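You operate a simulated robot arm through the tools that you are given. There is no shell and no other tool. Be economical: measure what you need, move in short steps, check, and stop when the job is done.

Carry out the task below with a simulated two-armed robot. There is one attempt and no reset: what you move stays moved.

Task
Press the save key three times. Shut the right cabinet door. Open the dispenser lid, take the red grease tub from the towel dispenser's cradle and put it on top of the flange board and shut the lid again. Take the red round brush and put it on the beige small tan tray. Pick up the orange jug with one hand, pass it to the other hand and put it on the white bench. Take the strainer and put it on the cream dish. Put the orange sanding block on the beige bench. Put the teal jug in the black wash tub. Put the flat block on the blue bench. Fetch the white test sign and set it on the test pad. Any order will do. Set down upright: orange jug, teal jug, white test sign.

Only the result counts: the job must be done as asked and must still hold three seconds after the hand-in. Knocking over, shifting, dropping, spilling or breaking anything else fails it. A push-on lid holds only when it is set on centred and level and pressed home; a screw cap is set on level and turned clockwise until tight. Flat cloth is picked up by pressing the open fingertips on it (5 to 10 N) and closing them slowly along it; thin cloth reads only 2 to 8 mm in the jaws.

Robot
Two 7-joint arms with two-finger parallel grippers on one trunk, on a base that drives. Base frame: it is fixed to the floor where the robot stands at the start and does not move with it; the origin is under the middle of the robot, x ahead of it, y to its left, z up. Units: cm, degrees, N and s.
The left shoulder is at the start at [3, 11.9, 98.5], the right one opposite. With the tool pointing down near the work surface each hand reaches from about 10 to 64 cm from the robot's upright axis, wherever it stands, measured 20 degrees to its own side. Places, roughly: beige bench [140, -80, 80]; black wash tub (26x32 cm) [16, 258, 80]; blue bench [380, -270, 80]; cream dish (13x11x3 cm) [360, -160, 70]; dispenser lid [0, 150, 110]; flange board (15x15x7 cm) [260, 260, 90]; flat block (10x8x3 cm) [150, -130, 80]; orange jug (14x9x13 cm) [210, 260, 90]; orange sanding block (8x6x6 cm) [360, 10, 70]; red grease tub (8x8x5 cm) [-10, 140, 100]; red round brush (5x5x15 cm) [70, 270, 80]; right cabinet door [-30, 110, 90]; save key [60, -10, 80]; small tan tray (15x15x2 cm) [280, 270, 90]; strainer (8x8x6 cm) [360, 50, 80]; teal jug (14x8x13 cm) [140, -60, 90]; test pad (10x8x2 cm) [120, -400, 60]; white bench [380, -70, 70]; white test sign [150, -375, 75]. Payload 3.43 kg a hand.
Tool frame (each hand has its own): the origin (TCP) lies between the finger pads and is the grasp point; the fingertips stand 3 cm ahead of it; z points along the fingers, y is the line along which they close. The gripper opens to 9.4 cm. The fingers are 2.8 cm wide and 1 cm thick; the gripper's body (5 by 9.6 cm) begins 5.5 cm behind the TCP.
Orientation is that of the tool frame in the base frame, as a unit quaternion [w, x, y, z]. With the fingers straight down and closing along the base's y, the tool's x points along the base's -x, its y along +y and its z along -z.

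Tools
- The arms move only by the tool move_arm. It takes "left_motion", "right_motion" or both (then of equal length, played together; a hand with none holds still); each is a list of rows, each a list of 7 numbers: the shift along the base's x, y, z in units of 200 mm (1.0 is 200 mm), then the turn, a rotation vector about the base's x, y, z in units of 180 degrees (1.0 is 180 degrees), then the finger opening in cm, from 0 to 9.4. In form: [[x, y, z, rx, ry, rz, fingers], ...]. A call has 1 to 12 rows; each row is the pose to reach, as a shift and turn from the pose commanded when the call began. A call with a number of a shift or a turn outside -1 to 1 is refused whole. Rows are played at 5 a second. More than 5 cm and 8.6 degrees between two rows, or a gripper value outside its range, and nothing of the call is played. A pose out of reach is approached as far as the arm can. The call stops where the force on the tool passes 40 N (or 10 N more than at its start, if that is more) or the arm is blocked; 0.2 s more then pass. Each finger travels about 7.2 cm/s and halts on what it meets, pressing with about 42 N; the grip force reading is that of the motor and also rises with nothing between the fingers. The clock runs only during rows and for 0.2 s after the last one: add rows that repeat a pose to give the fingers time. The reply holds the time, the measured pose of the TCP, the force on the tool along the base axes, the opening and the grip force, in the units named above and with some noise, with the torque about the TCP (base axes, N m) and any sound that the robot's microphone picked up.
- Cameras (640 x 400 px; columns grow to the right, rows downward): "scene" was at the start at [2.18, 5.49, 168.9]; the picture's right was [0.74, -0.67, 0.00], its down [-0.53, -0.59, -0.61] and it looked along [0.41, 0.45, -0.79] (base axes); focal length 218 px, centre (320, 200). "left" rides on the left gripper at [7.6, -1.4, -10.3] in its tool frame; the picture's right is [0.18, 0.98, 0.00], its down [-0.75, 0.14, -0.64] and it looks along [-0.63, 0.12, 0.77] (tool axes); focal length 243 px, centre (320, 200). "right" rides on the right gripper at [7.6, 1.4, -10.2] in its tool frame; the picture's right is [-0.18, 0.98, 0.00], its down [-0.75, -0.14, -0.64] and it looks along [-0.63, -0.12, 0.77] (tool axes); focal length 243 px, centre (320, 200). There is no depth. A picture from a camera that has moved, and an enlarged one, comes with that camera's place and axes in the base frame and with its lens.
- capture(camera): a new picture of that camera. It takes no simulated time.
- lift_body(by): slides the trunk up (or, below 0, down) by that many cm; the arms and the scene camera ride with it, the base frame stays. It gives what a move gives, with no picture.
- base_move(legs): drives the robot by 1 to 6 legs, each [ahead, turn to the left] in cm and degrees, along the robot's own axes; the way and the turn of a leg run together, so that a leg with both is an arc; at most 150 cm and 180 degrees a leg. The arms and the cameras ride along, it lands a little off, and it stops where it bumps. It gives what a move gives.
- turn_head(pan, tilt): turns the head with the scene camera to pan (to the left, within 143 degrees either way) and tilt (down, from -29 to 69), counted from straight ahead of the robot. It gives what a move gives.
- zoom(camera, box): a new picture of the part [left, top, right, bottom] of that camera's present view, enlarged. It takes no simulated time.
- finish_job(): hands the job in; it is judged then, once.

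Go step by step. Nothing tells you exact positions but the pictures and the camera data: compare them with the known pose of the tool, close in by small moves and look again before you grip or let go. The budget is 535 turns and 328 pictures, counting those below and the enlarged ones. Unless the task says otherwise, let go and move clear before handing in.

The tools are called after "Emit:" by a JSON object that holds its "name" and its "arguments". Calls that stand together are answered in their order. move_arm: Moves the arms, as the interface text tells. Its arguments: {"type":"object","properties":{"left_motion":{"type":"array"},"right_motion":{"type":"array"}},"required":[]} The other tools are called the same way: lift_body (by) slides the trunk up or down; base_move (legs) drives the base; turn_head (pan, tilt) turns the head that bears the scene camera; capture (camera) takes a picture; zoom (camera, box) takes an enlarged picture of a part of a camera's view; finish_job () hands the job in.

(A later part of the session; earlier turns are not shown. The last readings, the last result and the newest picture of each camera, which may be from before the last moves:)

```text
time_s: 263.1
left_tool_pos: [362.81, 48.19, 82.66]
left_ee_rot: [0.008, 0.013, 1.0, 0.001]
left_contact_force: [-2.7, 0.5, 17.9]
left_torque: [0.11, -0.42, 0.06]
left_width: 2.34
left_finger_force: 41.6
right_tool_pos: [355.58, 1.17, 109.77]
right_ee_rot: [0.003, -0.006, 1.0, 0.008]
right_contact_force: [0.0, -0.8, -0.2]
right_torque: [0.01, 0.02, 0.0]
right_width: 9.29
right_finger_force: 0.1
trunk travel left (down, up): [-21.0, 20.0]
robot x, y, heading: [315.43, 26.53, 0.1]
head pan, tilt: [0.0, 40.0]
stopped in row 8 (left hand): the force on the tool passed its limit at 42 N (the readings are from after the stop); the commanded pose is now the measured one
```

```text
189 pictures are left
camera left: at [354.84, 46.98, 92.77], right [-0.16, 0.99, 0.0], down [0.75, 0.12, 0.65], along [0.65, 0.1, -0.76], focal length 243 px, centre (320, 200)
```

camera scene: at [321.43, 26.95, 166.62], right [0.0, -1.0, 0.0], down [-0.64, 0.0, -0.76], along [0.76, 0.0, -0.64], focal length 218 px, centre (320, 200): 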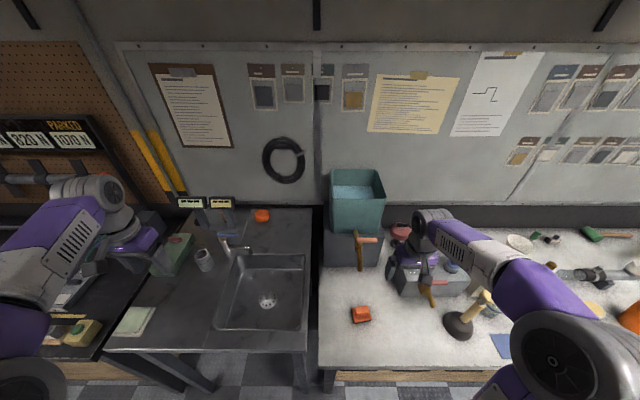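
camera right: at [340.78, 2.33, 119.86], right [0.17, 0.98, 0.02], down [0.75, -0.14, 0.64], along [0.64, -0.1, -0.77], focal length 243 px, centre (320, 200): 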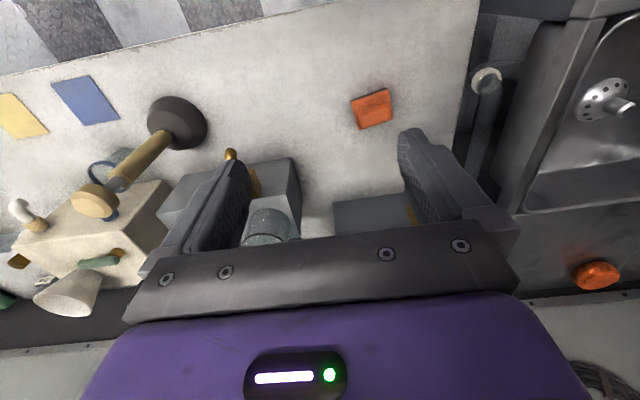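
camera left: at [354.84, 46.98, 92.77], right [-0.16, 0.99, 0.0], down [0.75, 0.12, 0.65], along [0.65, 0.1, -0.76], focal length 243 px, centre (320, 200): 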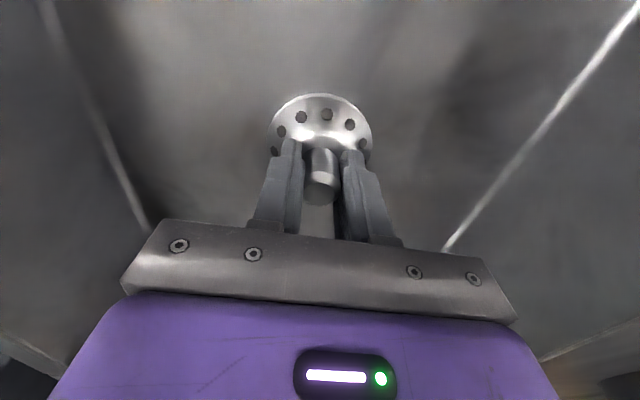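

Knob gripped. I lift the strainer out of the sink.

Emit:
{"name": "move_arm", "arguments": {"left_motion": [[0, 0, 0.1, 0, 0, 0, 0.5], [0, 0, 0.3, 0, 0, 0, 0.5], [0, 0, 0.5, 0, 0, 0, 0.5], [0, 0, 0.7, 0, 0, 0, 0.5], [-0.1, 0, 0.9, 0, 0, 0, 0.5], [-0.25, 0.05, 1, 0, 0, 0, 0.5], [-0.4, 0.1, 1, 0, 0, 0, 0.5]]}}

Emit:
{"name": "capture", "arguments": {"camera": "left"}}

Emit:
{"name": "capture", "arguments": {"camera": "right"}}

Emit:
{"name": "zoom", "arguments": {"camera": "scene", "box": [310, 210, 470, 340]}}

```text
time_s: 264.7
left_tool_pos: [354.74, 50.11, 102.43]
left_ee_rot: [0.006, 0.015, 1.0, 0.001]
left_contact_force: [0.6, 0.2, -0.7]
left_torque: [0.01, -0.02, -0.03]
left_width: 2.32
left_finger_force: 42.4
right_tool_pos: [355.75, 1.25, 109.7]
right_ee_rot: [0.004, -0.005, 1.0, 0.008]
right_contact_force: [-0.4, 0.3, 0.0]
right_torque: [-0.01, 0.01, -0.02]
right_width: 9.29
right_finger_force: 0.0
trunk travel left (down, up): [-21.0, 20.0]
robot x, y, heading: [315.07, 26.4, 0.1]
head pan, tilt: [0.0, 40.0]
```

```text
188 pictures are left
camera left: at [346.85, 48.96, 112.53], right [-0.16, 0.99, 0.0], down [0.75, 0.12, 0.65], along [0.64, 0.1, -0.76], focal length 243 px, centre (320, 200)
```

left: 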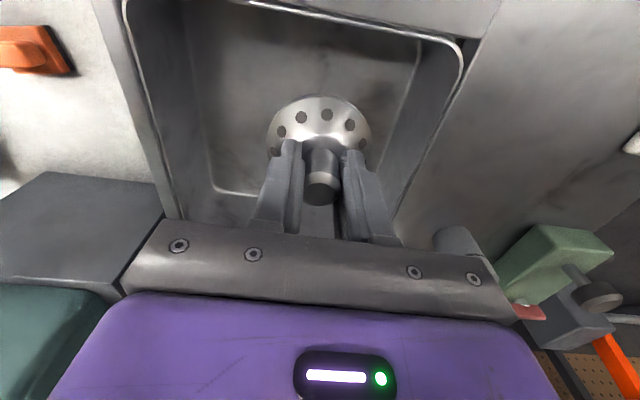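

```text
187 pictures are left
camera right: at [347.89, 2.41, 119.9], right [0.17, 0.98, 0.02], down [0.75, -0.14, 0.64], along [0.64, -0.1, -0.76], focal length 243 px, centre (320, 200)
```

right: 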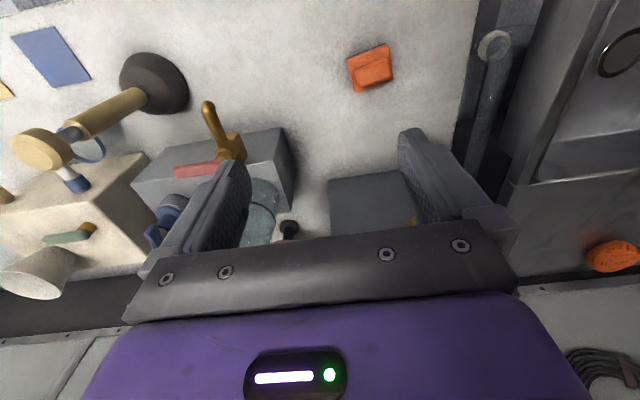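

```text
3.08 times, centred on (390, 275) of scene
camera zoom: at [320.98, 26.48, 166.63], right [0.0, -1.0, 0.0], down [-0.64, 0.0, -0.77], along [0.77, 0.0, -0.64], focal length 670 px, centre (105, -31)
```

zoom: 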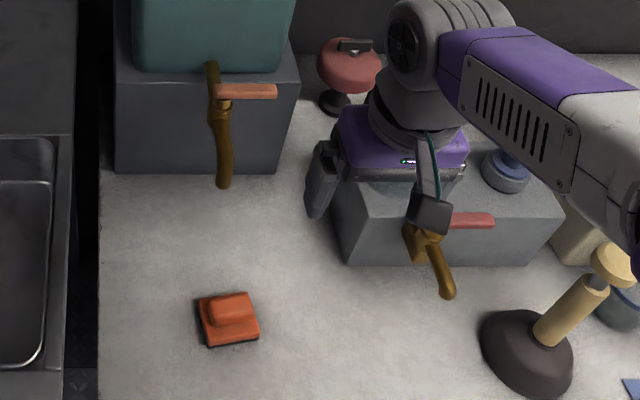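

Strainer is in hand. The sanding block is at [359.2, 9.9], turned about 13°; I go for it with the right hand.

Emit:
{"name": "move_arm", "arguments": {"right_motion": [[0.05, 0.12, -0.12, 0, 0, 0.036, 9.4], [0.1, 0.25, -0.25, 0, 0, 0.072, 9.4], [0.17, 0.38, -0.38, 0, 0, 0.072, 9.4], [0.17, 0.43, -0.58, 0, 0, 0.072, 9.4], [0.17, 0.43, -0.78, 0, 0, 0.072, 9.4], [0.17, 0.43, -0.95, 0, 0, 0.072, 9.4], [0.17, 0.43, -1, 0, 0, 0.072, 9.4]]}}

Emit:
{"name": "capture", "arguments": {"camera": "right"}}

```text
time_s: 266.3
left_tool_pos: [354.89, 50.14, 102.3]
left_ee_rot: [0.005, 0.014, 1.0, 0.001]
left_contact_force: [1.0, 0.7, -0.3]
left_torque: [0.0, 0.02, 0.03]
left_width: 2.34
left_finger_force: 42.0
right_tool_pos: [359.14, 9.96, 89.65]
right_ee_rot: [0.002, -0.119, 0.993, 0.008]
right_contact_force: [0.2, -0.4, -0.6]
right_torque: [-0.04, 0.01, 0.01]
right_width: 9.41
right_finger_force: 0.1
trunk travel left (down, up): [-21.0, 20.0]
robot x, y, heading: [315.7, 26.17, 0.3]
head pan, tilt: [0.0, 40.0]
```

```text
185 pictures are left
camera right: at [351.28, 9.19, 99.88], right [-0.05, 1.0, 0.02], down [0.76, 0.03, 0.64], along [0.64, 0.05, -0.76], focal length 243 px, centre (320, 200)
```

right: 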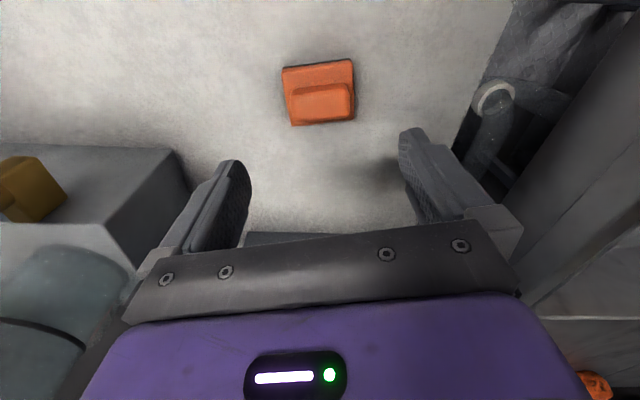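

Emit:
{"name": "move_arm", "arguments": {"right_motion": [[0.02, 0, -0.2, 0, 0, 0.03, 9.4], [0.025, 0, -0.4, 0, 0, 0.03, 9.4], [0.025, 0, -0.56, 0, 0, 0.03, 9.4], [0.025, 0, -0.68, 0, 0, 0.03, 9.4], [0.025, 0, -0.76, 0, 0, 0.03, 9.4], [0.025, 0, -0.76, 0, 0, 0.03, 9.4]]}}

Emit:
{"name": "capture", "arguments": {"camera": "right"}}

```text
time_s: 267.7
left_tool_pos: [354.64, 50.08, 102.42]
left_ee_rot: [0.006, 0.015, 1.0, 0.0]
left_contact_force: [0.1, -0.3, 0.7]
left_torque: [-0.02, -0.01, -0.03]
left_width: 2.32
left_finger_force: 41.8
right_tool_pos: [359.85, 9.62, 75.08]
right_ee_rot: [0.004, -0.164, 0.987, 0.006]
right_contact_force: [-10.8, -0.4, 30.0]
right_torque: [-1.54, 0.22, -0.44]
right_width: 9.16
right_finger_force: 0.0
trunk travel left (down, up): [-21.0, 20.0]
robot x, y, heading: [315.69, 26.6, -0.2]
head pan, tilt: [0.0, 40.0]
stopped in row 6 (right hand): the force on the tool passed its limit at 45 N (the readings are from after the stop); the commanded pose is now the measured one
```

```text
184 pictures are left
camera right: at [351.97, 8.38, 85.2], right [-0.14, 0.99, 0.01], down [0.75, 0.1, 0.65], along [0.64, 0.1, -0.76], focal length 243 px, centre (320, 200)
```

right: 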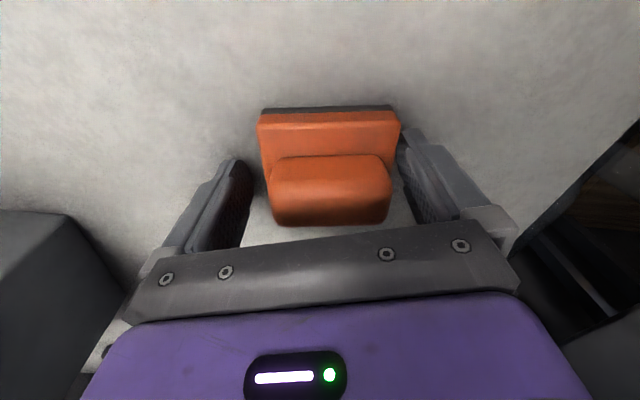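

One finger touched the block's edge. I rise a bit, shift +0.5 cm in y, and go down again.

Emit:
{"name": "move_arm", "arguments": {"right_motion": [[0, 0, 0.08, 0, 0, 0, 9.4], [0, 0.03, 0.1, 0, 0, 0, 9.4], [0, 0.03, 0.1, 0, 0, 0, 9.4]]}}

Emit:
{"name": "capture", "arguments": {"camera": "right"}}

```text
time_s: 268.5
left_tool_pos: [354.7, 50.08, 102.3]
left_ee_rot: [0.004, 0.014, 1.0, 0.001]
left_contact_force: [-0.3, 0.0, -1.7]
left_torque: [0.05, -0.02, 0.01]
left_width: 2.35
left_finger_force: 42.2
right_tool_pos: [360.09, 10.22, 76.78]
right_ee_rot: [0.005, -0.164, 0.986, 0.008]
right_contact_force: [0.3, -0.9, 0.3]
right_torque: [-0.01, 0.0, 0.0]
right_width: 9.4
right_finger_force: 0.0
trunk travel left (down, up): [-21.0, 20.0]
robot x, y, heading: [315.41, 26.39, -0.1]
head pan, tilt: [0.0, 40.0]
```

```text
183 pictures are left
camera right: at [352.28, 8.93, 86.96], right [-0.14, 0.99, 0.01], down [0.75, 0.1, 0.65], along [0.64, 0.1, -0.76], focal length 243 px, centre (320, 200)
```

right: 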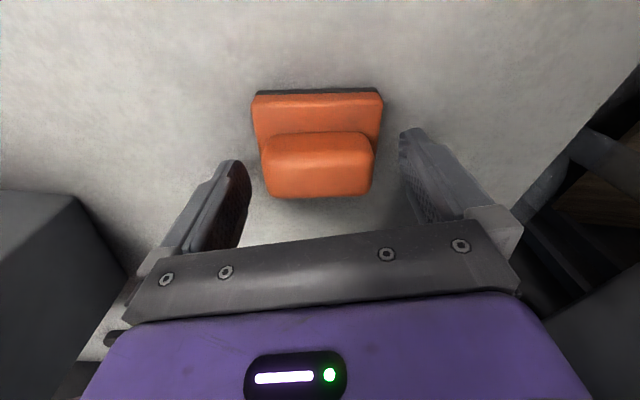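

Emit:
{"name": "move_arm", "arguments": {"right_motion": [[-0.02, -0.005, -0.05, 0, 0, 0, 9.4], [-0.02, -0.005, -0.1, 0, 0, 0, 9.4], [-0.02, -0.005, -0.13, 0, 0, 0, 9.4], [-0.02, -0.005, -0.13, 0, 0, 0, 8.5], [-0.02, -0.005, -0.13, 0, 0, 0, 7.5], [-0.02, -0.005, -0.13, 0, 0, 0, 6], [-0.02, -0.005, -0.13, 0, 0, 0, 5]]}}

Emit:
{"name": "capture", "arguments": {"camera": "right"}}

```text
time_s: 269.2
left_tool_pos: [354.68, 49.97, 102.37]
left_ee_rot: [0.004, 0.015, 1.0, 0.001]
left_contact_force: [-0.3, 0.5, -0.7]
left_torque: [0.01, 0.01, -0.02]
left_width: 2.32
left_finger_force: 42.0
right_tool_pos: [359.93, 10.1, 75.08]
right_ee_rot: [0.007, -0.163, 0.987, 0.005]
right_contact_force: [-11.5, 0.6, 30.4]
right_torque: [-1.56, 0.27, -0.31]
right_width: 9.11
right_finger_force: 0.1
trunk travel left (down, up): [-21.0, 20.0]
robot x, y, heading: [315.5, 26.41, -0.0]
head pan, tilt: [0.0, 40.0]
stopped in row 3 (right hand): the force on the tool passed its limit at 49 N (the readings are from after the stop); the commanded pose is now the measured one
```

```text
182 pictures are left
camera right: at [351.96, 8.77, 85.17], right [-0.14, 0.99, 0.01], down [0.75, 0.1, 0.65], along [0.64, 0.1, -0.76], focal length 243 px, centre (320, 200)
```

right: 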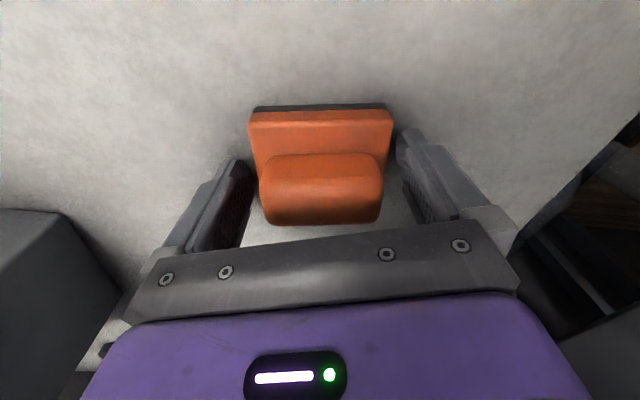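

The fingertips seem to be touching the bench itself. I raise by half a centimetre and close.

Emit:
{"name": "move_arm", "arguments": {"right_motion": [[0, 0, 0.03, 0, 0, 0, 9.2], [0, 0, 0.03, 0, 0, 0, 8.5], [0, 0, 0.03, 0, 0, 0, 7.5], [0, 0, 0.03, 0, 0, 0, 6], [0, 0, 0.03, 0, 0, 0, 5], [0, 0, 0.03, 0, 0, 0, 5]]}}

Emit:
{"name": "capture", "arguments": {"camera": "right"}}

```text
time_s: 270.6
left_tool_pos: [354.78, 50.09, 102.28]
left_ee_rot: [0.005, 0.014, 1.0, 0.0]
left_contact_force: [-0.7, -0.7, -1.2]
left_torque: [-0.01, -0.05, -0.04]
left_width: 2.32
left_finger_force: 41.7
right_tool_pos: [359.94, 10.07, 75.47]
right_ee_rot: [0.007, -0.164, 0.986, 0.006]
right_contact_force: [-0.8, 0.5, -0.5]
right_torque: [-0.02, 0.0, -0.01]
right_width: 6.91
right_finger_force: 41.4
trunk travel left (down, up): [-21.0, 20.0]
robot x, y, heading: [315.49, 26.62, 0.1]
head pan, tilt: [0.0, 40.0]
```

```text
181 pictures are left
camera right: at [352.11, 8.7, 85.53], right [-0.14, 0.99, 0.01], down [0.75, 0.1, 0.65], along [0.65, 0.1, -0.76], focal length 243 px, centre (320, 200)
```

right: 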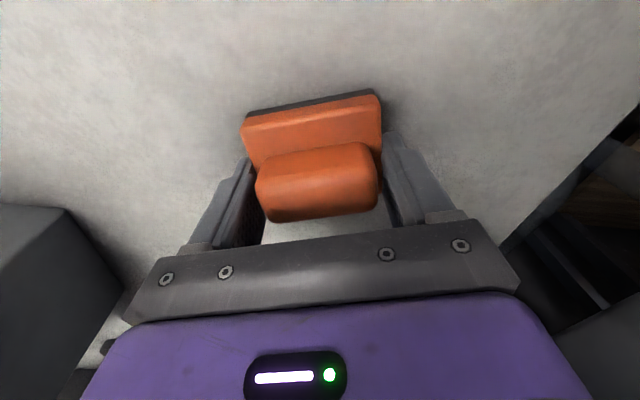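

Emit:
{"name": "move_arm", "arguments": {"right_motion": [[0, 0, 0.08, 0, 0, 0, 5], [0, 0, 0.2, 0, 0, 0, 5], [0, 0, 0.35, 0, 0, 0, 5]]}}

Emit:
{"name": "capture", "arguments": {"camera": "right"}}

```text
time_s: 271.4
left_tool_pos: [354.8, 50.11, 102.36]
left_ee_rot: [0.005, 0.015, 1.0, 0.001]
left_contact_force: [-0.4, 0.2, -0.8]
left_torque: [0.01, -0.03, 0.0]
left_width: 2.35
left_finger_force: 42.0
right_tool_pos: [359.9, 10.07, 82.56]
right_ee_rot: [0.007, -0.164, 0.986, 0.006]
right_contact_force: [0.0, 0.2, -0.9]
right_torque: [-0.02, 0.0, 0.0]
right_width: 6.91
right_finger_force: 42.1
trunk travel left (down, up): [-21.0, 20.0]
robot x, y, heading: [315.21, 26.31, 0.1]
head pan, tilt: [0.0, 40.0]
```

```text
180 pictures are left
camera right: at [351.91, 8.8, 92.7], right [-0.14, 0.99, 0.01], down [0.75, 0.1, 0.65], along [0.65, 0.1, -0.76], focal length 243 px, centre (320, 200)
```

right: 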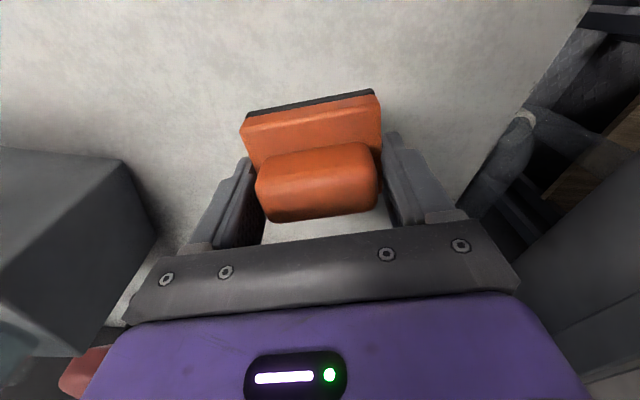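

The sanding block is held. I raise it and drive to the cream dish.

Emit:
{"name": "move_arm", "arguments": {"right_motion": [[0, 0, 0.2, 0, 0, 0, 5], [-0.05, -0.05, 0.4, 0, 0, 0, 5], [-0.1, -0.12, 0.6, 0, 0, 0, 5], [-0.15, -0.25, 0.8, 0, 0, 0, 5], [-0.2, -0.4, 1, 0, 0, 0, 5]]}}

Emit:
{"name": "base_move", "arguments": {"legs": [[-45, 0], [0, -90], [100, 0], [98, 0], [0, 90]]}}

Emit:
{"name": "capture", "arguments": {"camera": "scene"}}

```text
refused: row 5 steps farther than a row can; nothing moved
```

```text
time_s: 291.2
left_tool_pos: [309.54, -149.88, 102.35]
left_ee_rot: [0.005, 0.041, 0.999, 0.001]
left_contact_force: [-0.3, 1.0, -0.2]
left_torque: [-0.02, -0.04, -0.03]
left_width: 2.31
left_finger_force: 41.9
right_tool_pos: [312.53, -190.16, 82.54]
right_ee_rot: [0.009, -0.138, 0.99, 0.007]
right_contact_force: [-1.3, 0.7, -0.6]
right_torque: [-0.01, -0.03, 0.01]
right_width: 6.91
right_finger_force: 41.7
trunk travel left (down, up): [-21.0, 20.0]
robot x, y, heading: [268.64, -171.46, -3.1]
head pan, tilt: [0.0, 40.0]
```

```text
179 pictures are left
camera scene: at [274.65, -171.79, 166.63], right [-0.05, -1.0, 0.0], down [-0.64, 0.03, -0.77], along [0.77, -0.04, -0.64], focal length 218 px, centre (320, 200)
```

scene: 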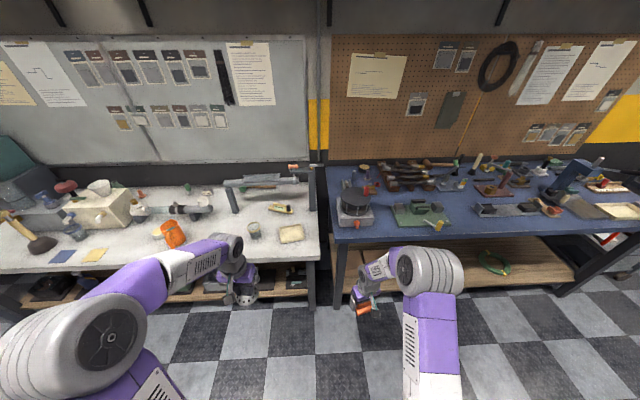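

No bump, but the raise was refused; I raise the right hand now, then approach the dish.

Emit:
{"name": "move_arm", "arguments": {"right_motion": [[0, 0, 0.2, 0, 0, 0, 5], [-0.02, 0, 0.4, 0, 0, 0, 5], [-0.05, 0, 0.6, 0, 0, 0, 5], [-0.08, 0, 0.8, 0, 0, 0, 5], [-0.1, 0, 1, 0, 0, 0, 5]]}}

Emit:
{"name": "base_move", "arguments": {"legs": [[0, 3], [43, 0]]}}

Emit:
{"name": "capture", "arguments": {"camera": "left"}}

Emit:
{"name": "capture", "arguments": {"camera": "scene"}}

```text
time_s: 292.4
left_tool_pos: [309.56, -149.92, 102.26]
left_ee_rot: [0.005, 0.04, 0.999, 0.0]
left_contact_force: [-0.5, 0.1, -1.0]
left_torque: [0.0, 0.01, 0.0]
left_width: 2.34
left_finger_force: 42.6
right_tool_pos: [310.36, -190.22, 102.64]
right_ee_rot: [0.008, -0.139, 0.99, 0.006]
right_contact_force: [-0.5, -0.7, -0.8]
right_torque: [-0.02, -0.01, 0.01]
right_width: 6.91
right_finger_force: 42.4
trunk travel left (down, up): [-21.0, 20.0]
robot x, y, heading: [268.99, -171.2, -2.6]
head pan, tilt: [0.0, 40.0]
```

```text
time_s: 295.4
left_tool_pos: [351.03, -148.42, 102.31]
left_ee_rot: [0.004, 0.018, 1.0, 0.001]
left_contact_force: [-0.3, -0.3, -1.0]
left_torque: [0.0, 0.03, 0.0]
left_width: 2.33
left_finger_force: 42.0
right_tool_pos: [353.73, -188.43, 102.66]
right_ee_rot: [0.008, -0.159, 0.987, 0.005]
right_contact_force: [-0.4, -0.6, -0.3]
right_torque: [0.0, 0.02, -0.03]
right_width: 6.9
right_finger_force: 42.0
trunk travel left (down, up): [-21.0, 20.0]
robot x, y, heading: [311.37, -171.77, -0.7]
head pan, tilt: [0.0, 40.0]
```

```text
178 pictures are left
camera left: at [343.25, -149.52, 112.48], right [-0.15, 0.99, 0.0], down [0.75, 0.11, 0.65], along [0.64, 0.1, -0.76], focal length 243 px, centre (320, 200)
```

left: 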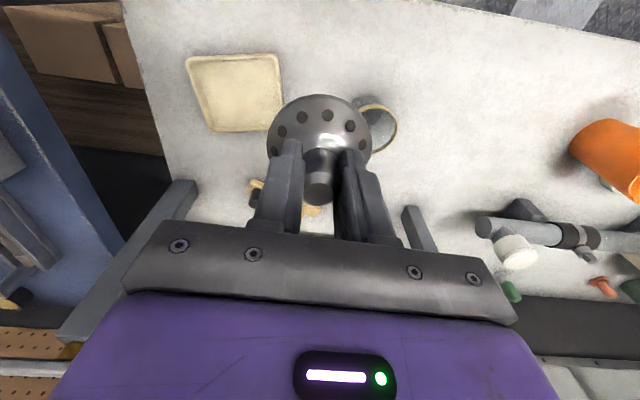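

```text
177 pictures are left
camera scene: at [317.19, -171.76, 166.63], right [-0.01, -1.0, 0.0], down [-0.64, 0.01, -0.77], along [0.77, -0.01, -0.64], focal length 218 px, centre (320, 200)
```

scene: 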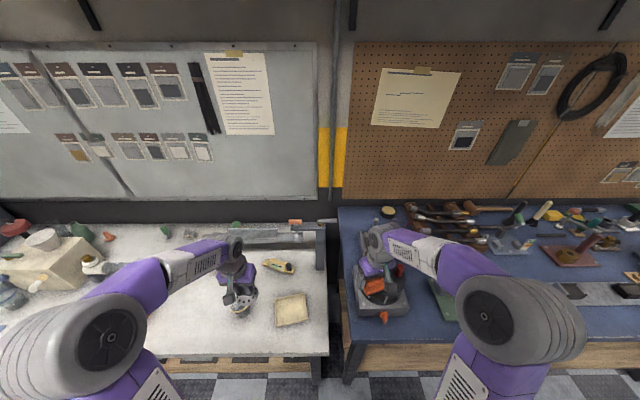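

Dish centre is about [357.4, -160.4]. I move the strainer over it and lower.

Emit:
{"name": "move_arm", "arguments": {"left_motion": [[0.08, -0.15, 0, 0, 0, 0, 0.5], [0.16, -0.3, 0, 0, 0, 0, 0.5], [0.24, -0.45, -0.02, 0, 0, 0, 0.5], [0.32, -0.6, -0.1, 0, 0, 0, 0.5], [0.32, -0.6, -0.3, 0, 0, 0, 0.5], [0.32, -0.6, -0.5, 0, 0, 0, 0.5], [0.32, -0.6, -0.7, 0, 0, 0, 0.5], [0.32, -0.6, -0.88, 0, 0, 0, 0.5]]}}

Emit:
{"name": "capture", "arguments": {"camera": "left"}}

Emit:
{"name": "zoom", "arguments": {"camera": "scene", "box": [220, 240, 360, 340]}}

```text
time_s: 297.2
left_tool_pos: [357.37, -160.32, 84.82]
left_ee_rot: [0.005, 0.019, 1.0, 0.001]
left_contact_force: [0.4, -0.2, -0.6]
left_torque: [-0.01, 0.0, -0.02]
left_width: 2.29
left_finger_force: 42.5
right_tool_pos: [353.63, -188.62, 102.57]
right_ee_rot: [0.008, -0.159, 0.987, 0.006]
right_contact_force: [0.5, 0.8, -0.7]
right_torque: [-0.01, 0.03, 0.0]
right_width: 6.9
right_finger_force: 42.6
trunk travel left (down, up): [-21.0, 20.0]
robot x, y, heading: [311.15, -171.56, -0.7]
head pan, tilt: [0.0, 40.0]
```

```text
176 pictures are left
camera left: at [349.49, -161.5, 94.9], right [-0.15, 0.99, 0.0], down [0.75, 0.11, 0.65], along [0.64, 0.09, -0.76], focal length 243 px, centre (320, 200)
```

left: 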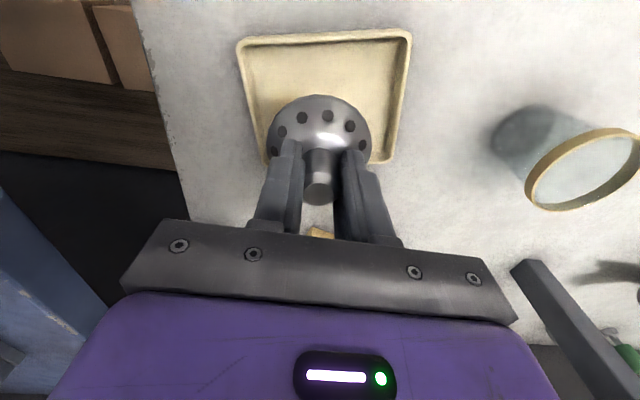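

```text
4.00 times, centred on (290, 290) of scene
camera zoom: at [317.19, -171.77, 166.63], right [-0.01, -1.0, 0.0], down [-0.64, 0.01, -0.77], along [0.77, -0.01, -0.64], focal length 870 px, centre (440, -160)
```

zoom: 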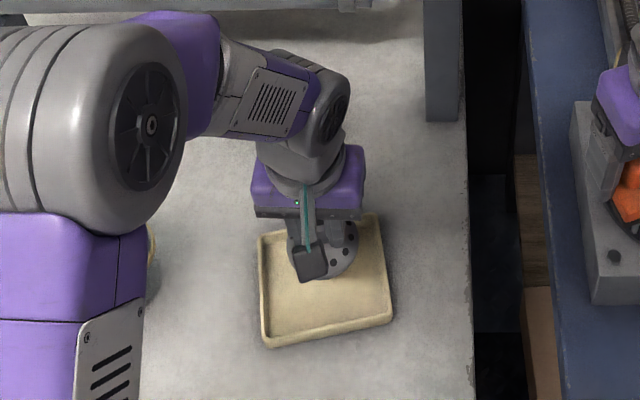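

Emit:
{"name": "move_arm", "arguments": {"left_motion": [[0, 0.01, -0.1, 0, 0, 0, 0.5], [0, 0.01, -0.18, 0, 0, 0, 0.5], [0, 0.01, -0.23, 0, 0, 0, 0.5], [0, 0.01, -0.25, 0, 0, 0, 0.5]]}}

Emit:
{"name": "capture", "arguments": {"camera": "left"}}

```text
time_s: 298.2
left_tool_pos: [357.39, -160.17, 79.91]
left_ee_rot: [0.003, 0.02, 1.0, 0.001]
left_contact_force: [0.2, -1.0, -0.8]
left_torque: [-0.01, 0.07, 0.04]
left_width: 2.34
left_finger_force: 42.3
right_tool_pos: [353.74, -188.58, 102.63]
right_ee_rot: [0.008, -0.159, 0.987, 0.007]
right_contact_force: [1.0, 0.1, -0.6]
right_torque: [0.0, -0.01, 0.01]
right_width: 6.91
right_finger_force: 41.6
trunk travel left (down, up): [-21.0, 20.0]
robot x, y, heading: [311.58, -171.96, -0.4]
head pan, tilt: [0.0, 40.0]
```

```text
174 pictures are left
camera left: at [349.56, -161.28, 90.05], right [-0.15, 0.99, 0.0], down [0.75, 0.11, 0.65], along [0.64, 0.1, -0.76], focal length 243 px, centre (320, 200)
```

left: 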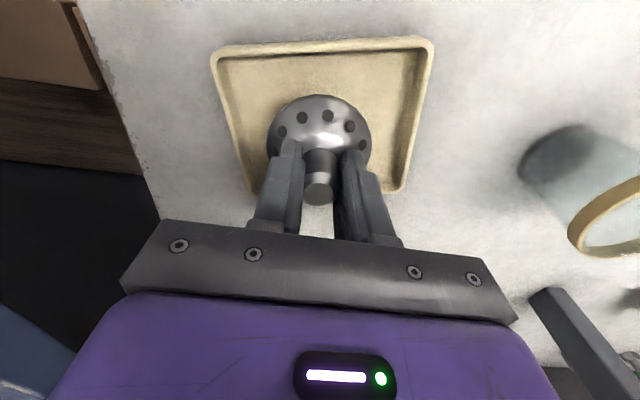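

Emit:
{"name": "move_arm", "arguments": {"left_motion": [[0, 0, -0.03, 0, 0, 0, 0.5], [0, 0, -0.05, 0, 0, 0, 0.5], [0, 0, -0.07, 0, 0, 0, 0.5], [0, 0, -0.09, 0, 0, 0, 0.5]]}}

```text
time_s: 299.2
left_tool_pos: [357.47, -160.35, 77.96]
left_ee_rot: [0.005, 0.019, 1.0, 0.0]
left_contact_force: [0.1, -0.5, 0.8]
left_torque: [-0.03, 0.02, 0.03]
left_width: 2.33
left_finger_force: 42.0
right_tool_pos: [353.73, -188.62, 102.59]
right_ee_rot: [0.008, -0.159, 0.987, 0.006]
right_contact_force: [0.5, 0.3, -1.0]
right_torque: [0.0, 0.02, 0.0]
right_width: 6.93
right_finger_force: 41.9
trunk travel left (down, up): [-21.0, 20.0]
robot x, y, heading: [311.44, -171.67, -0.2]
head pan, tilt: [0.0, 40.0]
```

Emit:
{"name": "move_arm", "arguments": {"left_motion": [[0, 0, -0.03, 0, 0, 0, 0.5], [0, 0, -0.05, 0, 0, 0, 0.5], [0, 0, -0.07, 0, 0, 0, 0.5]]}}

Emit:
{"name": "capture", "arguments": {"camera": "left"}}

```text
time_s: 299.8
left_tool_pos: [357.79, -160.36, 77.5]
left_ee_rot: [0.009, 0.018, 1.0, 0.001]
left_contact_force: [-6.6, 1.1, 26.3]
left_torque: [-0.05, 0.14, -0.02]
left_width: 2.32
left_finger_force: 41.9
right_tool_pos: [353.54, -188.65, 102.6]
right_ee_rot: [0.008, -0.16, 0.987, 0.007]
right_contact_force: [0.6, 0.9, -0.5]
right_torque: [0.02, 0.02, -0.04]
right_width: 6.92
right_finger_force: 42.3
trunk travel left (down, up): [-21.0, 20.0]
robot x, y, heading: [311.28, -171.8, -0.4]
head pan, tilt: [0.0, 40.0]
stopped in row 2 (left hand): the force on the tool passed its limit at 43 N (the readings are from after the stop); the commanded pose is now the measured one
```

```text
173 pictures are left
camera left: at [349.8, -161.45, 87.67], right [-0.15, 0.99, 0.0], down [0.75, 0.11, 0.66], along [0.65, 0.1, -0.75], focal length 243 px, centre (320, 200)
```

left: 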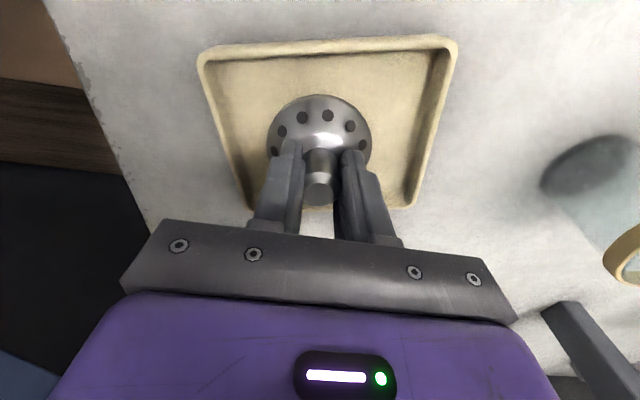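

Emit:
{"name": "move_arm", "arguments": {"left_motion": [[0, 0, 0.01, 0, 0, 0, 2.5], [0, 0, 0.01, 0, 0, 0, 4], [0, 0, 0.01, 0, 0, 0, 5], [0, 0, 0.1, 0, 0, 0, 5], [0, 0, 0.3, 0, 0, 0, 5], [0, 0, 0.5, 0, 0, 0, 6], [0, 0, 0.7, 0, 0, 0, 6], [0, 0, 0.9, 0, 0, 0, 6]]}}

Emit:
{"name": "capture", "arguments": {"camera": "left"}}

```text
time_s: 301.6
left_tool_pos: [357.49, -160.32, 95.61]
left_ee_rot: [0.008, 0.019, 1.0, 0.0]
left_contact_force: [0.2, -0.5, 0.3]
left_torque: [-0.01, -0.04, -0.01]
left_width: 5.99
left_finger_force: 0.0
right_tool_pos: [353.6, -188.57, 102.68]
right_ee_rot: [0.008, -0.16, 0.987, 0.007]
right_contact_force: [-0.8, 0.2, -0.2]
right_torque: [0.03, 0.01, 0.01]
right_width: 6.93
right_finger_force: 41.9
trunk travel left (down, up): [-21.0, 20.0]
robot x, y, heading: [311.59, -171.51, -0.4]
head pan, tilt: [0.0, 40.0]
```

```text
172 pictures are left
camera left: at [349.59, -161.45, 105.7], right [-0.15, 0.99, 0.0], down [0.75, 0.11, 0.65], along [0.65, 0.1, -0.76], focal length 243 px, centre (320, 200)
```

left: 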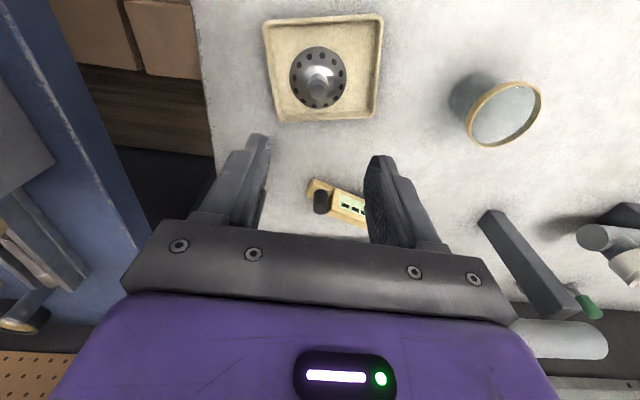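

Strainer sits in the dish. Now to the beige bench with the sanding block.

Emit:
{"name": "move_arm", "arguments": {"left_motion": [[-0.1, 0.05, 0.15, 0, 0, 0, 7], [-0.25, 0.1, 0.3, 0, 0, 0, 9], [-0.4, 0.15, 0.4, 0, 0, 0, 9.3]]}}

Emit:
{"name": "base_move", "arguments": {"legs": [[-40, 0], [0, 90], [75, 0], [0, 90], [30, 0]]}}

Emit:
{"name": "capture", "arguments": {"camera": "scene"}}

```text
time_s: 302.4
left_tool_pos: [349.7, -157.29, 103.58]
left_ee_rot: [0.009, 0.018, 1.0, 0.001]
left_contact_force: [-0.7, 0.2, 0.4]
left_torque: [0.01, -0.04, 0.0]
left_width: 9.31
left_finger_force: 0.0
right_tool_pos: [353.64, -188.38, 102.74]
right_ee_rot: [0.008, -0.16, 0.987, 0.006]
right_contact_force: [-0.6, 0.0, -0.5]
right_torque: [-0.05, -0.05, -0.03]
right_width: 6.93
right_finger_force: 42.0
trunk travel left (down, up): [-21.0, 20.0]
robot x, y, heading: [311.5, -171.55, -0.5]
head pan, tilt: [0.0, 40.0]
```

```text
time_s: 318.0
left_tool_pos: [202.16, -113.8, 103.34]
left_ee_rot: [0.0, 1.0, 0.013, -0.008]
left_contact_force: [-0.1, -0.4, 0.8]
left_torque: [-0.03, -0.02, 0.0]
left_width: 9.29
left_finger_force: 0.0
right_tool_pos: [196.31, -82.66, 102.68]
right_ee_rot: [0.007, 0.982, 0.191, -0.007]
right_contact_force: [0.1, -0.7, -0.1]
right_torque: [0.05, -0.03, 0.02]
right_width: 6.91
right_finger_force: 41.6
trunk travel left (down, up): [-21.0, 20.0]
robot x, y, heading: [239.6, -96.97, -177.0]
head pan, tilt: [0.0, 40.0]
```

```text
171 pictures are left
camera scene: at [234.24, -97.31, 166.63], right [-0.05, 1.0, 0.0], down [0.64, 0.04, -0.77], along [-0.76, -0.04, -0.64], focal length 218 px, centre (320, 200)
```

scene: 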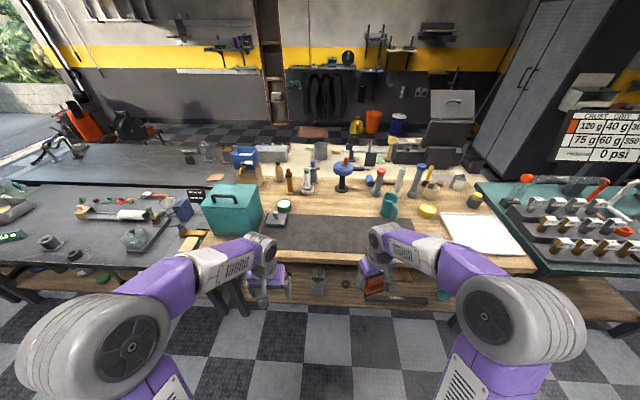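

Emit:
{"name": "zoom", "arguments": {"camera": "scene", "box": [170, 140, 350, 270]}}

Emit:
{"name": "zoom", "arguments": {"camera": "scene", "box": [320, 140, 530, 270]}}

```text
3.08 times, centred on (260, 205) of scene
camera zoom: at [234.24, -97.31, 166.63], right [-0.05, 1.0, 0.0], down [0.64, 0.04, -0.77], along [-0.76, -0.04, -0.64], focal length 670 px, centre (505, 185)
```

zoom: 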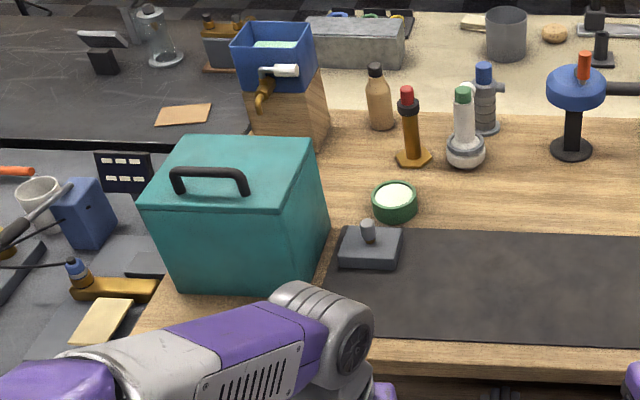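

```text
3.05 times, centred on (425, 205) of scene
camera zoom: at [234.24, -97.31, 166.63], right [-0.05, 1.0, 0.0], down [0.64, 0.04, -0.77], along [-0.76, -0.04, -0.64], focal length 663 px, centre (0, 185)
```

zoom: 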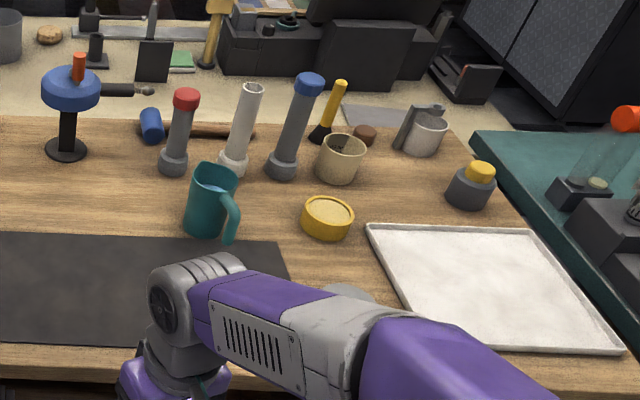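

I see the flat block (knobbed, grey) near [152, -126], teal jug near [142, -64]; the wood around [138, -95] beyond the dark mat is free. I move in.

Emit:
{"name": "base_move", "arguments": {"legs": [[0, -3], [35, 0]]}}

Emit:
{"name": "turn_head", "arguments": {"pan": 0, "tilt": 52}}

Emit:
{"name": "capture", "arguments": {"camera": "scene"}}

Emit:
{"name": "capture", "arguments": {"camera": "right"}}

Emit:
{"name": "capture", "arguments": {"camera": "left"}}

```text
time_s: 320.7
left_tool_pos: [165.64, -112.34, 103.47]
left_ee_rot: [0.001, 1.0, -0.008, -0.008]
left_contact_force: [-0.1, -0.3, 0.2]
left_torque: [-0.01, 0.0, -0.01]
left_width: 9.28
left_finger_force: 0.1
right_tool_pos: [161.3, -80.92, 102.68]
right_ee_rot: [0.007, 0.986, 0.169, -0.007]
right_contact_force: [0.2, 0.2, -1.1]
right_torque: [0.02, -0.01, 0.02]
right_width: 6.9
right_finger_force: 42.4
trunk travel left (down, up): [-21.0, 20.0]
robot x, y, heading: [203.95, -96.8, -179.4]
head pan, tilt: [0.0, 40.0]
```

```text
time_s: 321.4
left_tool_pos: [165.84, -112.3, 103.57]
left_ee_rot: [0.002, 1.0, -0.009, -0.008]
left_contact_force: [0.4, 0.3, -0.2]
left_torque: [0.0, 0.05, 0.03]
left_width: 9.31
left_finger_force: 0.1
right_tool_pos: [161.39, -81.07, 102.68]
right_ee_rot: [0.006, 0.985, 0.17, -0.008]
right_contact_force: [-0.5, 0.7, -0.2]
right_torque: [-0.01, 0.01, 0.01]
right_width: 6.92
right_finger_force: 42.4
trunk travel left (down, up): [-21.0, 20.0]
robot x, y, heading: [203.82, -97.01, -179.6]
head pan, tilt: [0.0, 52.0]
```

```text
168 pictures are left
camera scene: at [199.59, -97.27, 164.95], right [-0.01, 1.0, 0.0], down [0.79, 0.01, -0.62], along [-0.62, -0.01, -0.79], focal length 218 px, centre (320, 200)
```

scene: 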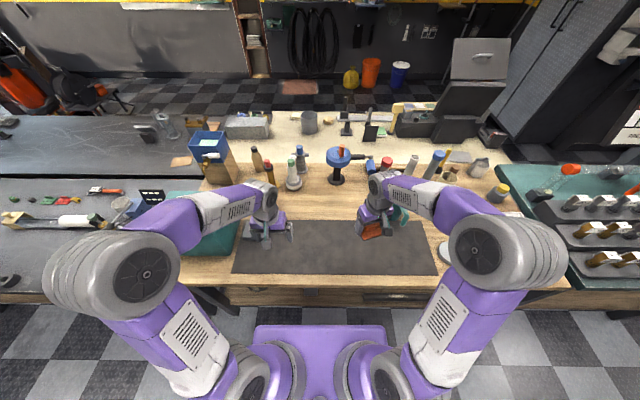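

```text
167 pictures are left
camera right: at [169.05, -79.74, 112.77], right [0.15, -0.99, 0.01], down [-0.75, -0.11, 0.65], along [-0.64, -0.11, -0.76], focal length 243 px, centre (320, 200)
```

right: 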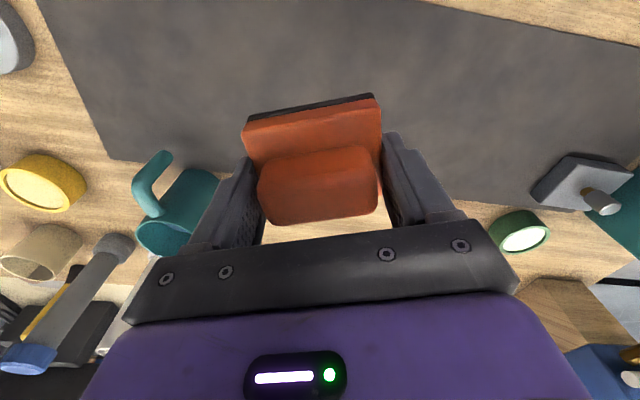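

```text
166 pictures are left
camera left: at [173.45, -110.96, 113.62], right [0.17, -0.99, 0.0], down [-0.75, -0.13, 0.65], along [-0.65, -0.11, -0.76], focal length 243 px, centre (320, 200)
```

left: 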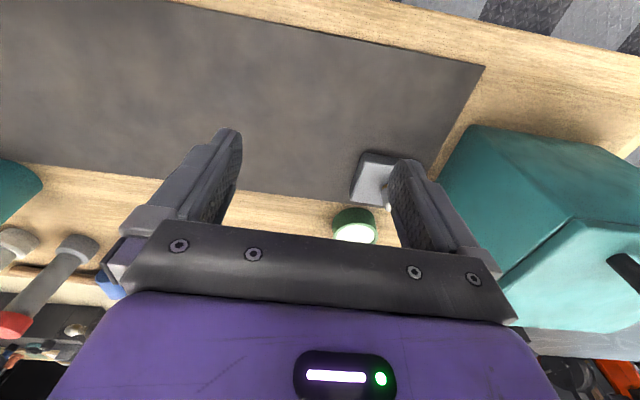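

Emit:
{"name": "base_move", "arguments": {"legs": [[4.5, 0]]}}

Emit:
{"name": "move_arm", "arguments": {"right_motion": [[-0.15, -0.1, 0, 0, 0, 0, 5], [-0.32, -0.22, 0, 0, 0, 0, 5], [-0.48, -0.34, -0.05, 0, 0, 0, 5], [-0.65, -0.46, -0.1, 0, 0, 0, 5], [-0.82, -0.58, -0.18, 0, 0, 0, 5], [-0.92, -0.65, -0.35, 0, 0, 0, 5], [-0.92, -0.65, -0.5, 0, 0, 0, 5]]}}

Emit:
{"name": "capture", "arguments": {"camera": "right"}}

```text
time_s: 322.4
left_tool_pos: [161.07, -112.3, 103.55]
left_ee_rot: [0.001, 1.0, -0.009, -0.007]
left_contact_force: [-0.5, -0.2, 0.2]
left_torque: [0.0, -0.02, 0.01]
left_width: 9.32
left_finger_force: 0.2
right_tool_pos: [156.81, -81.02, 102.7]
right_ee_rot: [0.007, 0.986, 0.169, -0.007]
right_contact_force: [-0.3, 0.2, -1.8]
right_torque: [0.0, -0.03, -0.02]
right_width: 6.93
right_finger_force: 42.5
trunk travel left (down, up): [-21.0, 20.0]
robot x, y, heading: [199.31, -97.25, -179.5]
head pan, tilt: [0.0, 52.0]
```

```text
time_s: 323.9
left_tool_pos: [161.25, -112.31, 103.54]
left_ee_rot: [0.001, 1.0, -0.01, -0.007]
left_contact_force: [0.1, -0.4, 0.2]
left_torque: [0.05, 0.01, 0.01]
left_width: 9.32
left_finger_force: 0.1
right_tool_pos: [138.49, -94.0, 92.52]
right_ee_rot: [0.006, 0.986, 0.169, -0.009]
right_contact_force: [-0.6, -0.1, 0.5]
right_torque: [-0.01, 0.0, -0.02]
right_width: 6.91
right_finger_force: 41.7
trunk travel left (down, up): [-21.0, 20.0]
robot x, y, heading: [199.34, -97.17, -179.4]
head pan, tilt: [0.0, 52.0]
```

```text
165 pictures are left
camera right: at [146.19, -92.78, 102.61], right [0.15, -0.99, 0.01], down [-0.75, -0.11, 0.65], along [-0.64, -0.11, -0.76], focal length 243 px, centre (320, 200)
```

right: 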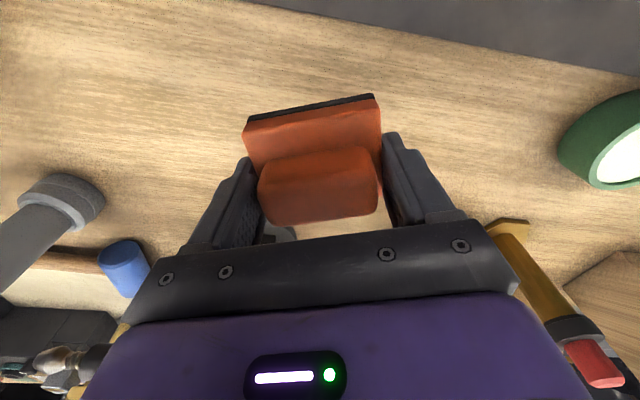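

Emit:
{"name": "move_arm", "arguments": {"right_motion": [[0, 0, -0.15, 0, 0, 0, 5], [0, 0, -0.3, 0, 0, 0, 5], [0, 0, -0.36, 0, 0, 0, 5], [0, 0, -0.4, 0, 0, 0, 5], [0, 0, -0.43, 0, 0, 0, 5]]}}

Emit:
{"name": "capture", "arguments": {"camera": "right"}}

```text
time_s: 325.1
left_tool_pos: [161.21, -112.35, 103.46]
left_ee_rot: [0.001, 1.0, -0.01, -0.008]
left_contact_force: [-0.1, -0.2, -0.6]
left_torque: [0.01, 0.01, -0.02]
left_width: 9.3
left_finger_force: 0.0
right_tool_pos: [138.47, -94.18, 84.07]
right_ee_rot: [0.007, 0.986, 0.168, -0.007]
right_contact_force: [0.0, -1.2, -1.2]
right_torque: [-0.03, 0.0, -0.02]
right_width: 6.91
right_finger_force: 41.6
trunk travel left (down, up): [-21.0, 20.0]
robot x, y, heading: [199.5, -97.35, -179.4]
head pan, tilt: [0.0, 52.0]
```

```text
164 pictures are left
camera right: at [146.16, -92.77, 94.1], right [0.15, -0.99, 0.01], down [-0.75, -0.11, 0.65], along [-0.64, -0.11, -0.76], focal length 243 px, centre (320, 200)
```

right: 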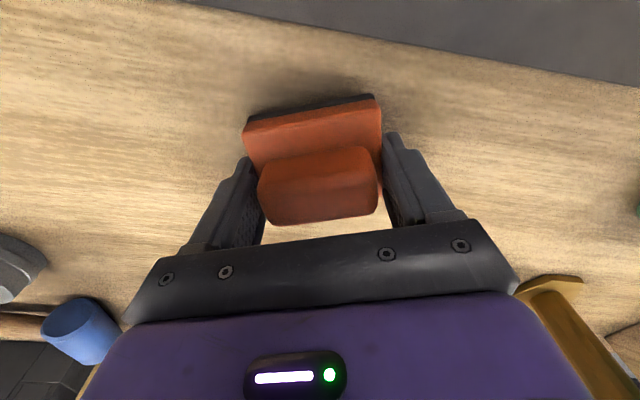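

Emit:
{"name": "move_arm", "arguments": {"right_motion": [[0, 0, -0.03, 0, 0, 0, 5], [0, 0, -0.05, 0, 0, 0, 5], [0, 0, -0.07, 0, 0, 0, 5], [0, 0, -0.09, 0, 0, 0, 5], [0, 0, -0.11, 0, 0, 0, 5]]}}

```text
time_s: 326.2
left_tool_pos: [161.19, -112.23, 103.48]
left_ee_rot: [0.001, 1.0, -0.008, -0.009]
left_contact_force: [-0.4, 0.3, -0.1]
left_torque: [-0.01, -0.03, -0.04]
left_width: 9.32
left_finger_force: 0.1
right_tool_pos: [138.16, -94.12, 83.1]
right_ee_rot: [0.007, 0.986, 0.168, -0.015]
right_contact_force: [3.8, 0.2, 13.1]
right_torque: [0.45, 0.04, -0.18]
right_width: 6.93
right_finger_force: 41.8
trunk travel left (down, up): [-21.0, 20.0]
robot x, y, heading: [199.59, -97.25, -179.4]
head pan, tilt: [0.0, 52.0]
stopped in row 5 (right hand): the force on the tool passed its limit at 44 N (the readings are from after the stop); the commanded pose is now the measured one
```

Touchdown at z≈83. I release and lift.

Emit:
{"name": "move_arm", "arguments": {"right_motion": [[0, 0, 0.01, 0, 0, 0, 7.2], [0, 0, 0.01, 0, 0, 0, 8.2], [0, 0, 0.01, 0, 0, 0, 9.3], [0, 0, 0.15, 0, 0, 0, 9.3], [0, 0, 0.35, 0, 0, 0, 9.3], [0, 0, 0.55, 0, 0, 0, 9.3], [0.1, 0, 0.75, 0, 0, 0, 9.3], [0.25, 0, 0.9, 0, 0, 0, 9.3]]}}

Emit:
{"name": "capture", "arguments": {"camera": "right"}}

```text
time_s: 328.0
left_tool_pos: [161.22, -112.26, 103.7]
left_ee_rot: [0.001, 1.0, -0.009, -0.009]
left_contact_force: [-0.5, -1.0, -0.3]
left_torque: [-0.01, -0.02, 0.0]
left_width: 9.27
left_finger_force: 0.1
right_tool_pos: [143.59, -93.94, 100.92]
right_ee_rot: [0.006, 0.986, 0.168, -0.013]
right_contact_force: [-0.8, -0.3, -1.2]
right_torque: [-0.02, 0.04, 0.0]
right_width: 9.3
right_finger_force: 0.0
trunk travel left (down, up): [-21.0, 20.0]
robot x, y, heading: [199.35, -97.33, -179.6]
head pan, tilt: [0.0, 52.0]
```

```text
163 pictures are left
camera right: at [151.27, -92.66, 110.9], right [0.15, -0.99, 0.01], down [-0.74, -0.11, 0.66], along [-0.65, -0.11, -0.75], focal length 243 px, centre (320, 200)
```

right: 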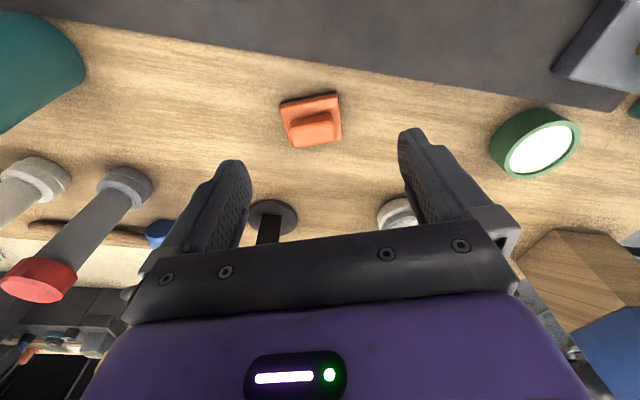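

Sanding block placed. Now I inspect the flat block with the left camera.

Emit:
{"name": "zoom", "arguments": {"camera": "left", "box": [320, 120, 440, 220]}}

Emit:
{"name": "zoom", "arguments": {"camera": "right", "box": [520, 0, 640, 120]}}

```text
4.00 times, centred on (380, 170) of left
camera zoom: at [169.04, -110.96, 113.65], right [0.17, -0.99, 0.0], down [-0.74, -0.13, 0.66], along [-0.65, -0.11, -0.76], focal length 970 px, centre (80, 320)
```

zoom: 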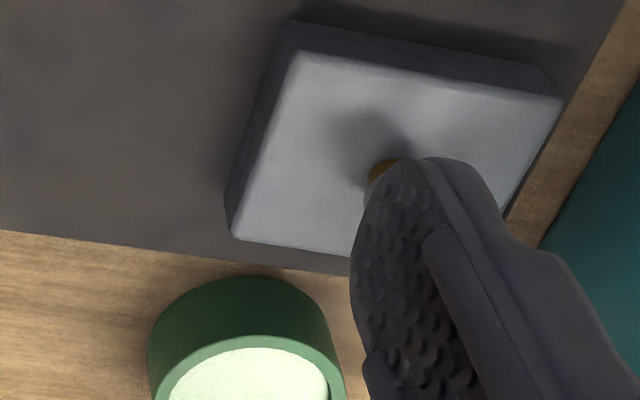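

```text
3.33 times, centred on (580, 60) of right
camera zoom: at [151.27, -92.66, 110.9], right [0.15, -0.99, 0.01], down [-0.74, -0.11, 0.66], along [-0.65, -0.11, -0.75], focal length 809 px, centre (-547, 667)
```

zoom: 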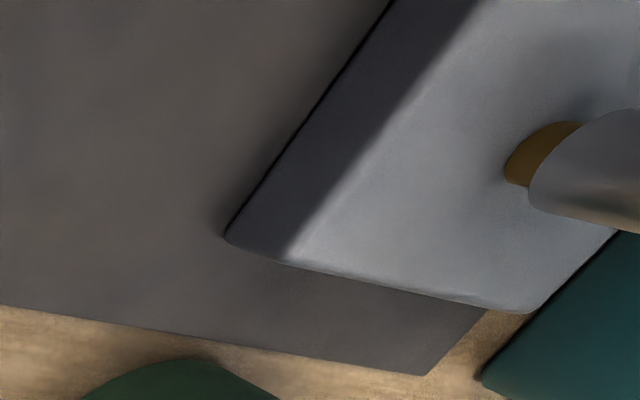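

The flat block has a central knob, top about [152.4, -124, 88]. I bring the left hand over it.

Emit:
{"name": "move_arm", "arguments": {"left_motion": [[-0.1, -0.14, 0, 0, 0, 0, 6], [-0.2, -0.28, 0, 0, 0, 0, 6], [-0.32, -0.43, -0.05, 0, 0, 0, 6], [-0.44, -0.585, -0.15, 0, 0, 0, 6], [-0.44, -0.585, -0.35, 0, 0, 0, 6], [-0.44, -0.585, -0.4, 0, 0, 0, 6]]}}

Emit:
{"name": "capture", "arguments": {"camera": "left"}}

```text
time_s: 329.4
left_tool_pos: [152.67, -124.13, 95.64]
left_ee_rot: [0.001, 1.0, -0.009, -0.008]
left_contact_force: [0.2, -0.3, 0.5]
left_torque: [-0.03, 0.01, -0.03]
left_width: 5.99
left_finger_force: 0.0
right_tool_pos: [143.34, -94.0, 100.87]
right_ee_rot: [0.007, 0.986, 0.169, -0.013]
right_contact_force: [-0.3, -0.2, 0.1]
right_torque: [0.01, 0.03, 0.0]
right_width: 9.29
right_finger_force: 0.1
trunk travel left (down, up): [-21.0, 20.0]
robot x, y, heading: [199.31, -97.15, -179.6]
head pan, tilt: [0.0, 52.0]
```

```text
160 pictures are left
camera left: at [160.26, -122.83, 105.71], right [0.17, -0.99, 0.0], down [-0.75, -0.13, 0.65], along [-0.65, -0.11, -0.76], focal length 243 px, centre (320, 200)
```

left: 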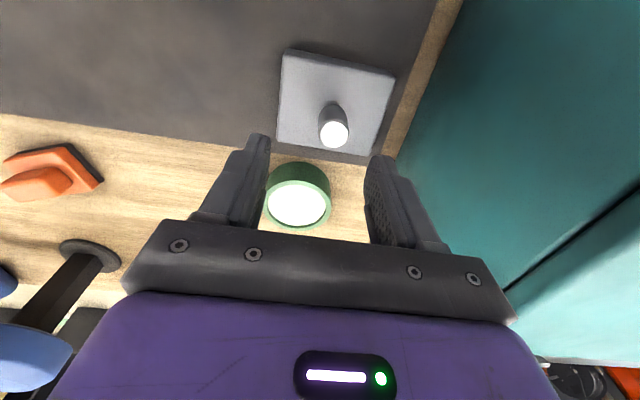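

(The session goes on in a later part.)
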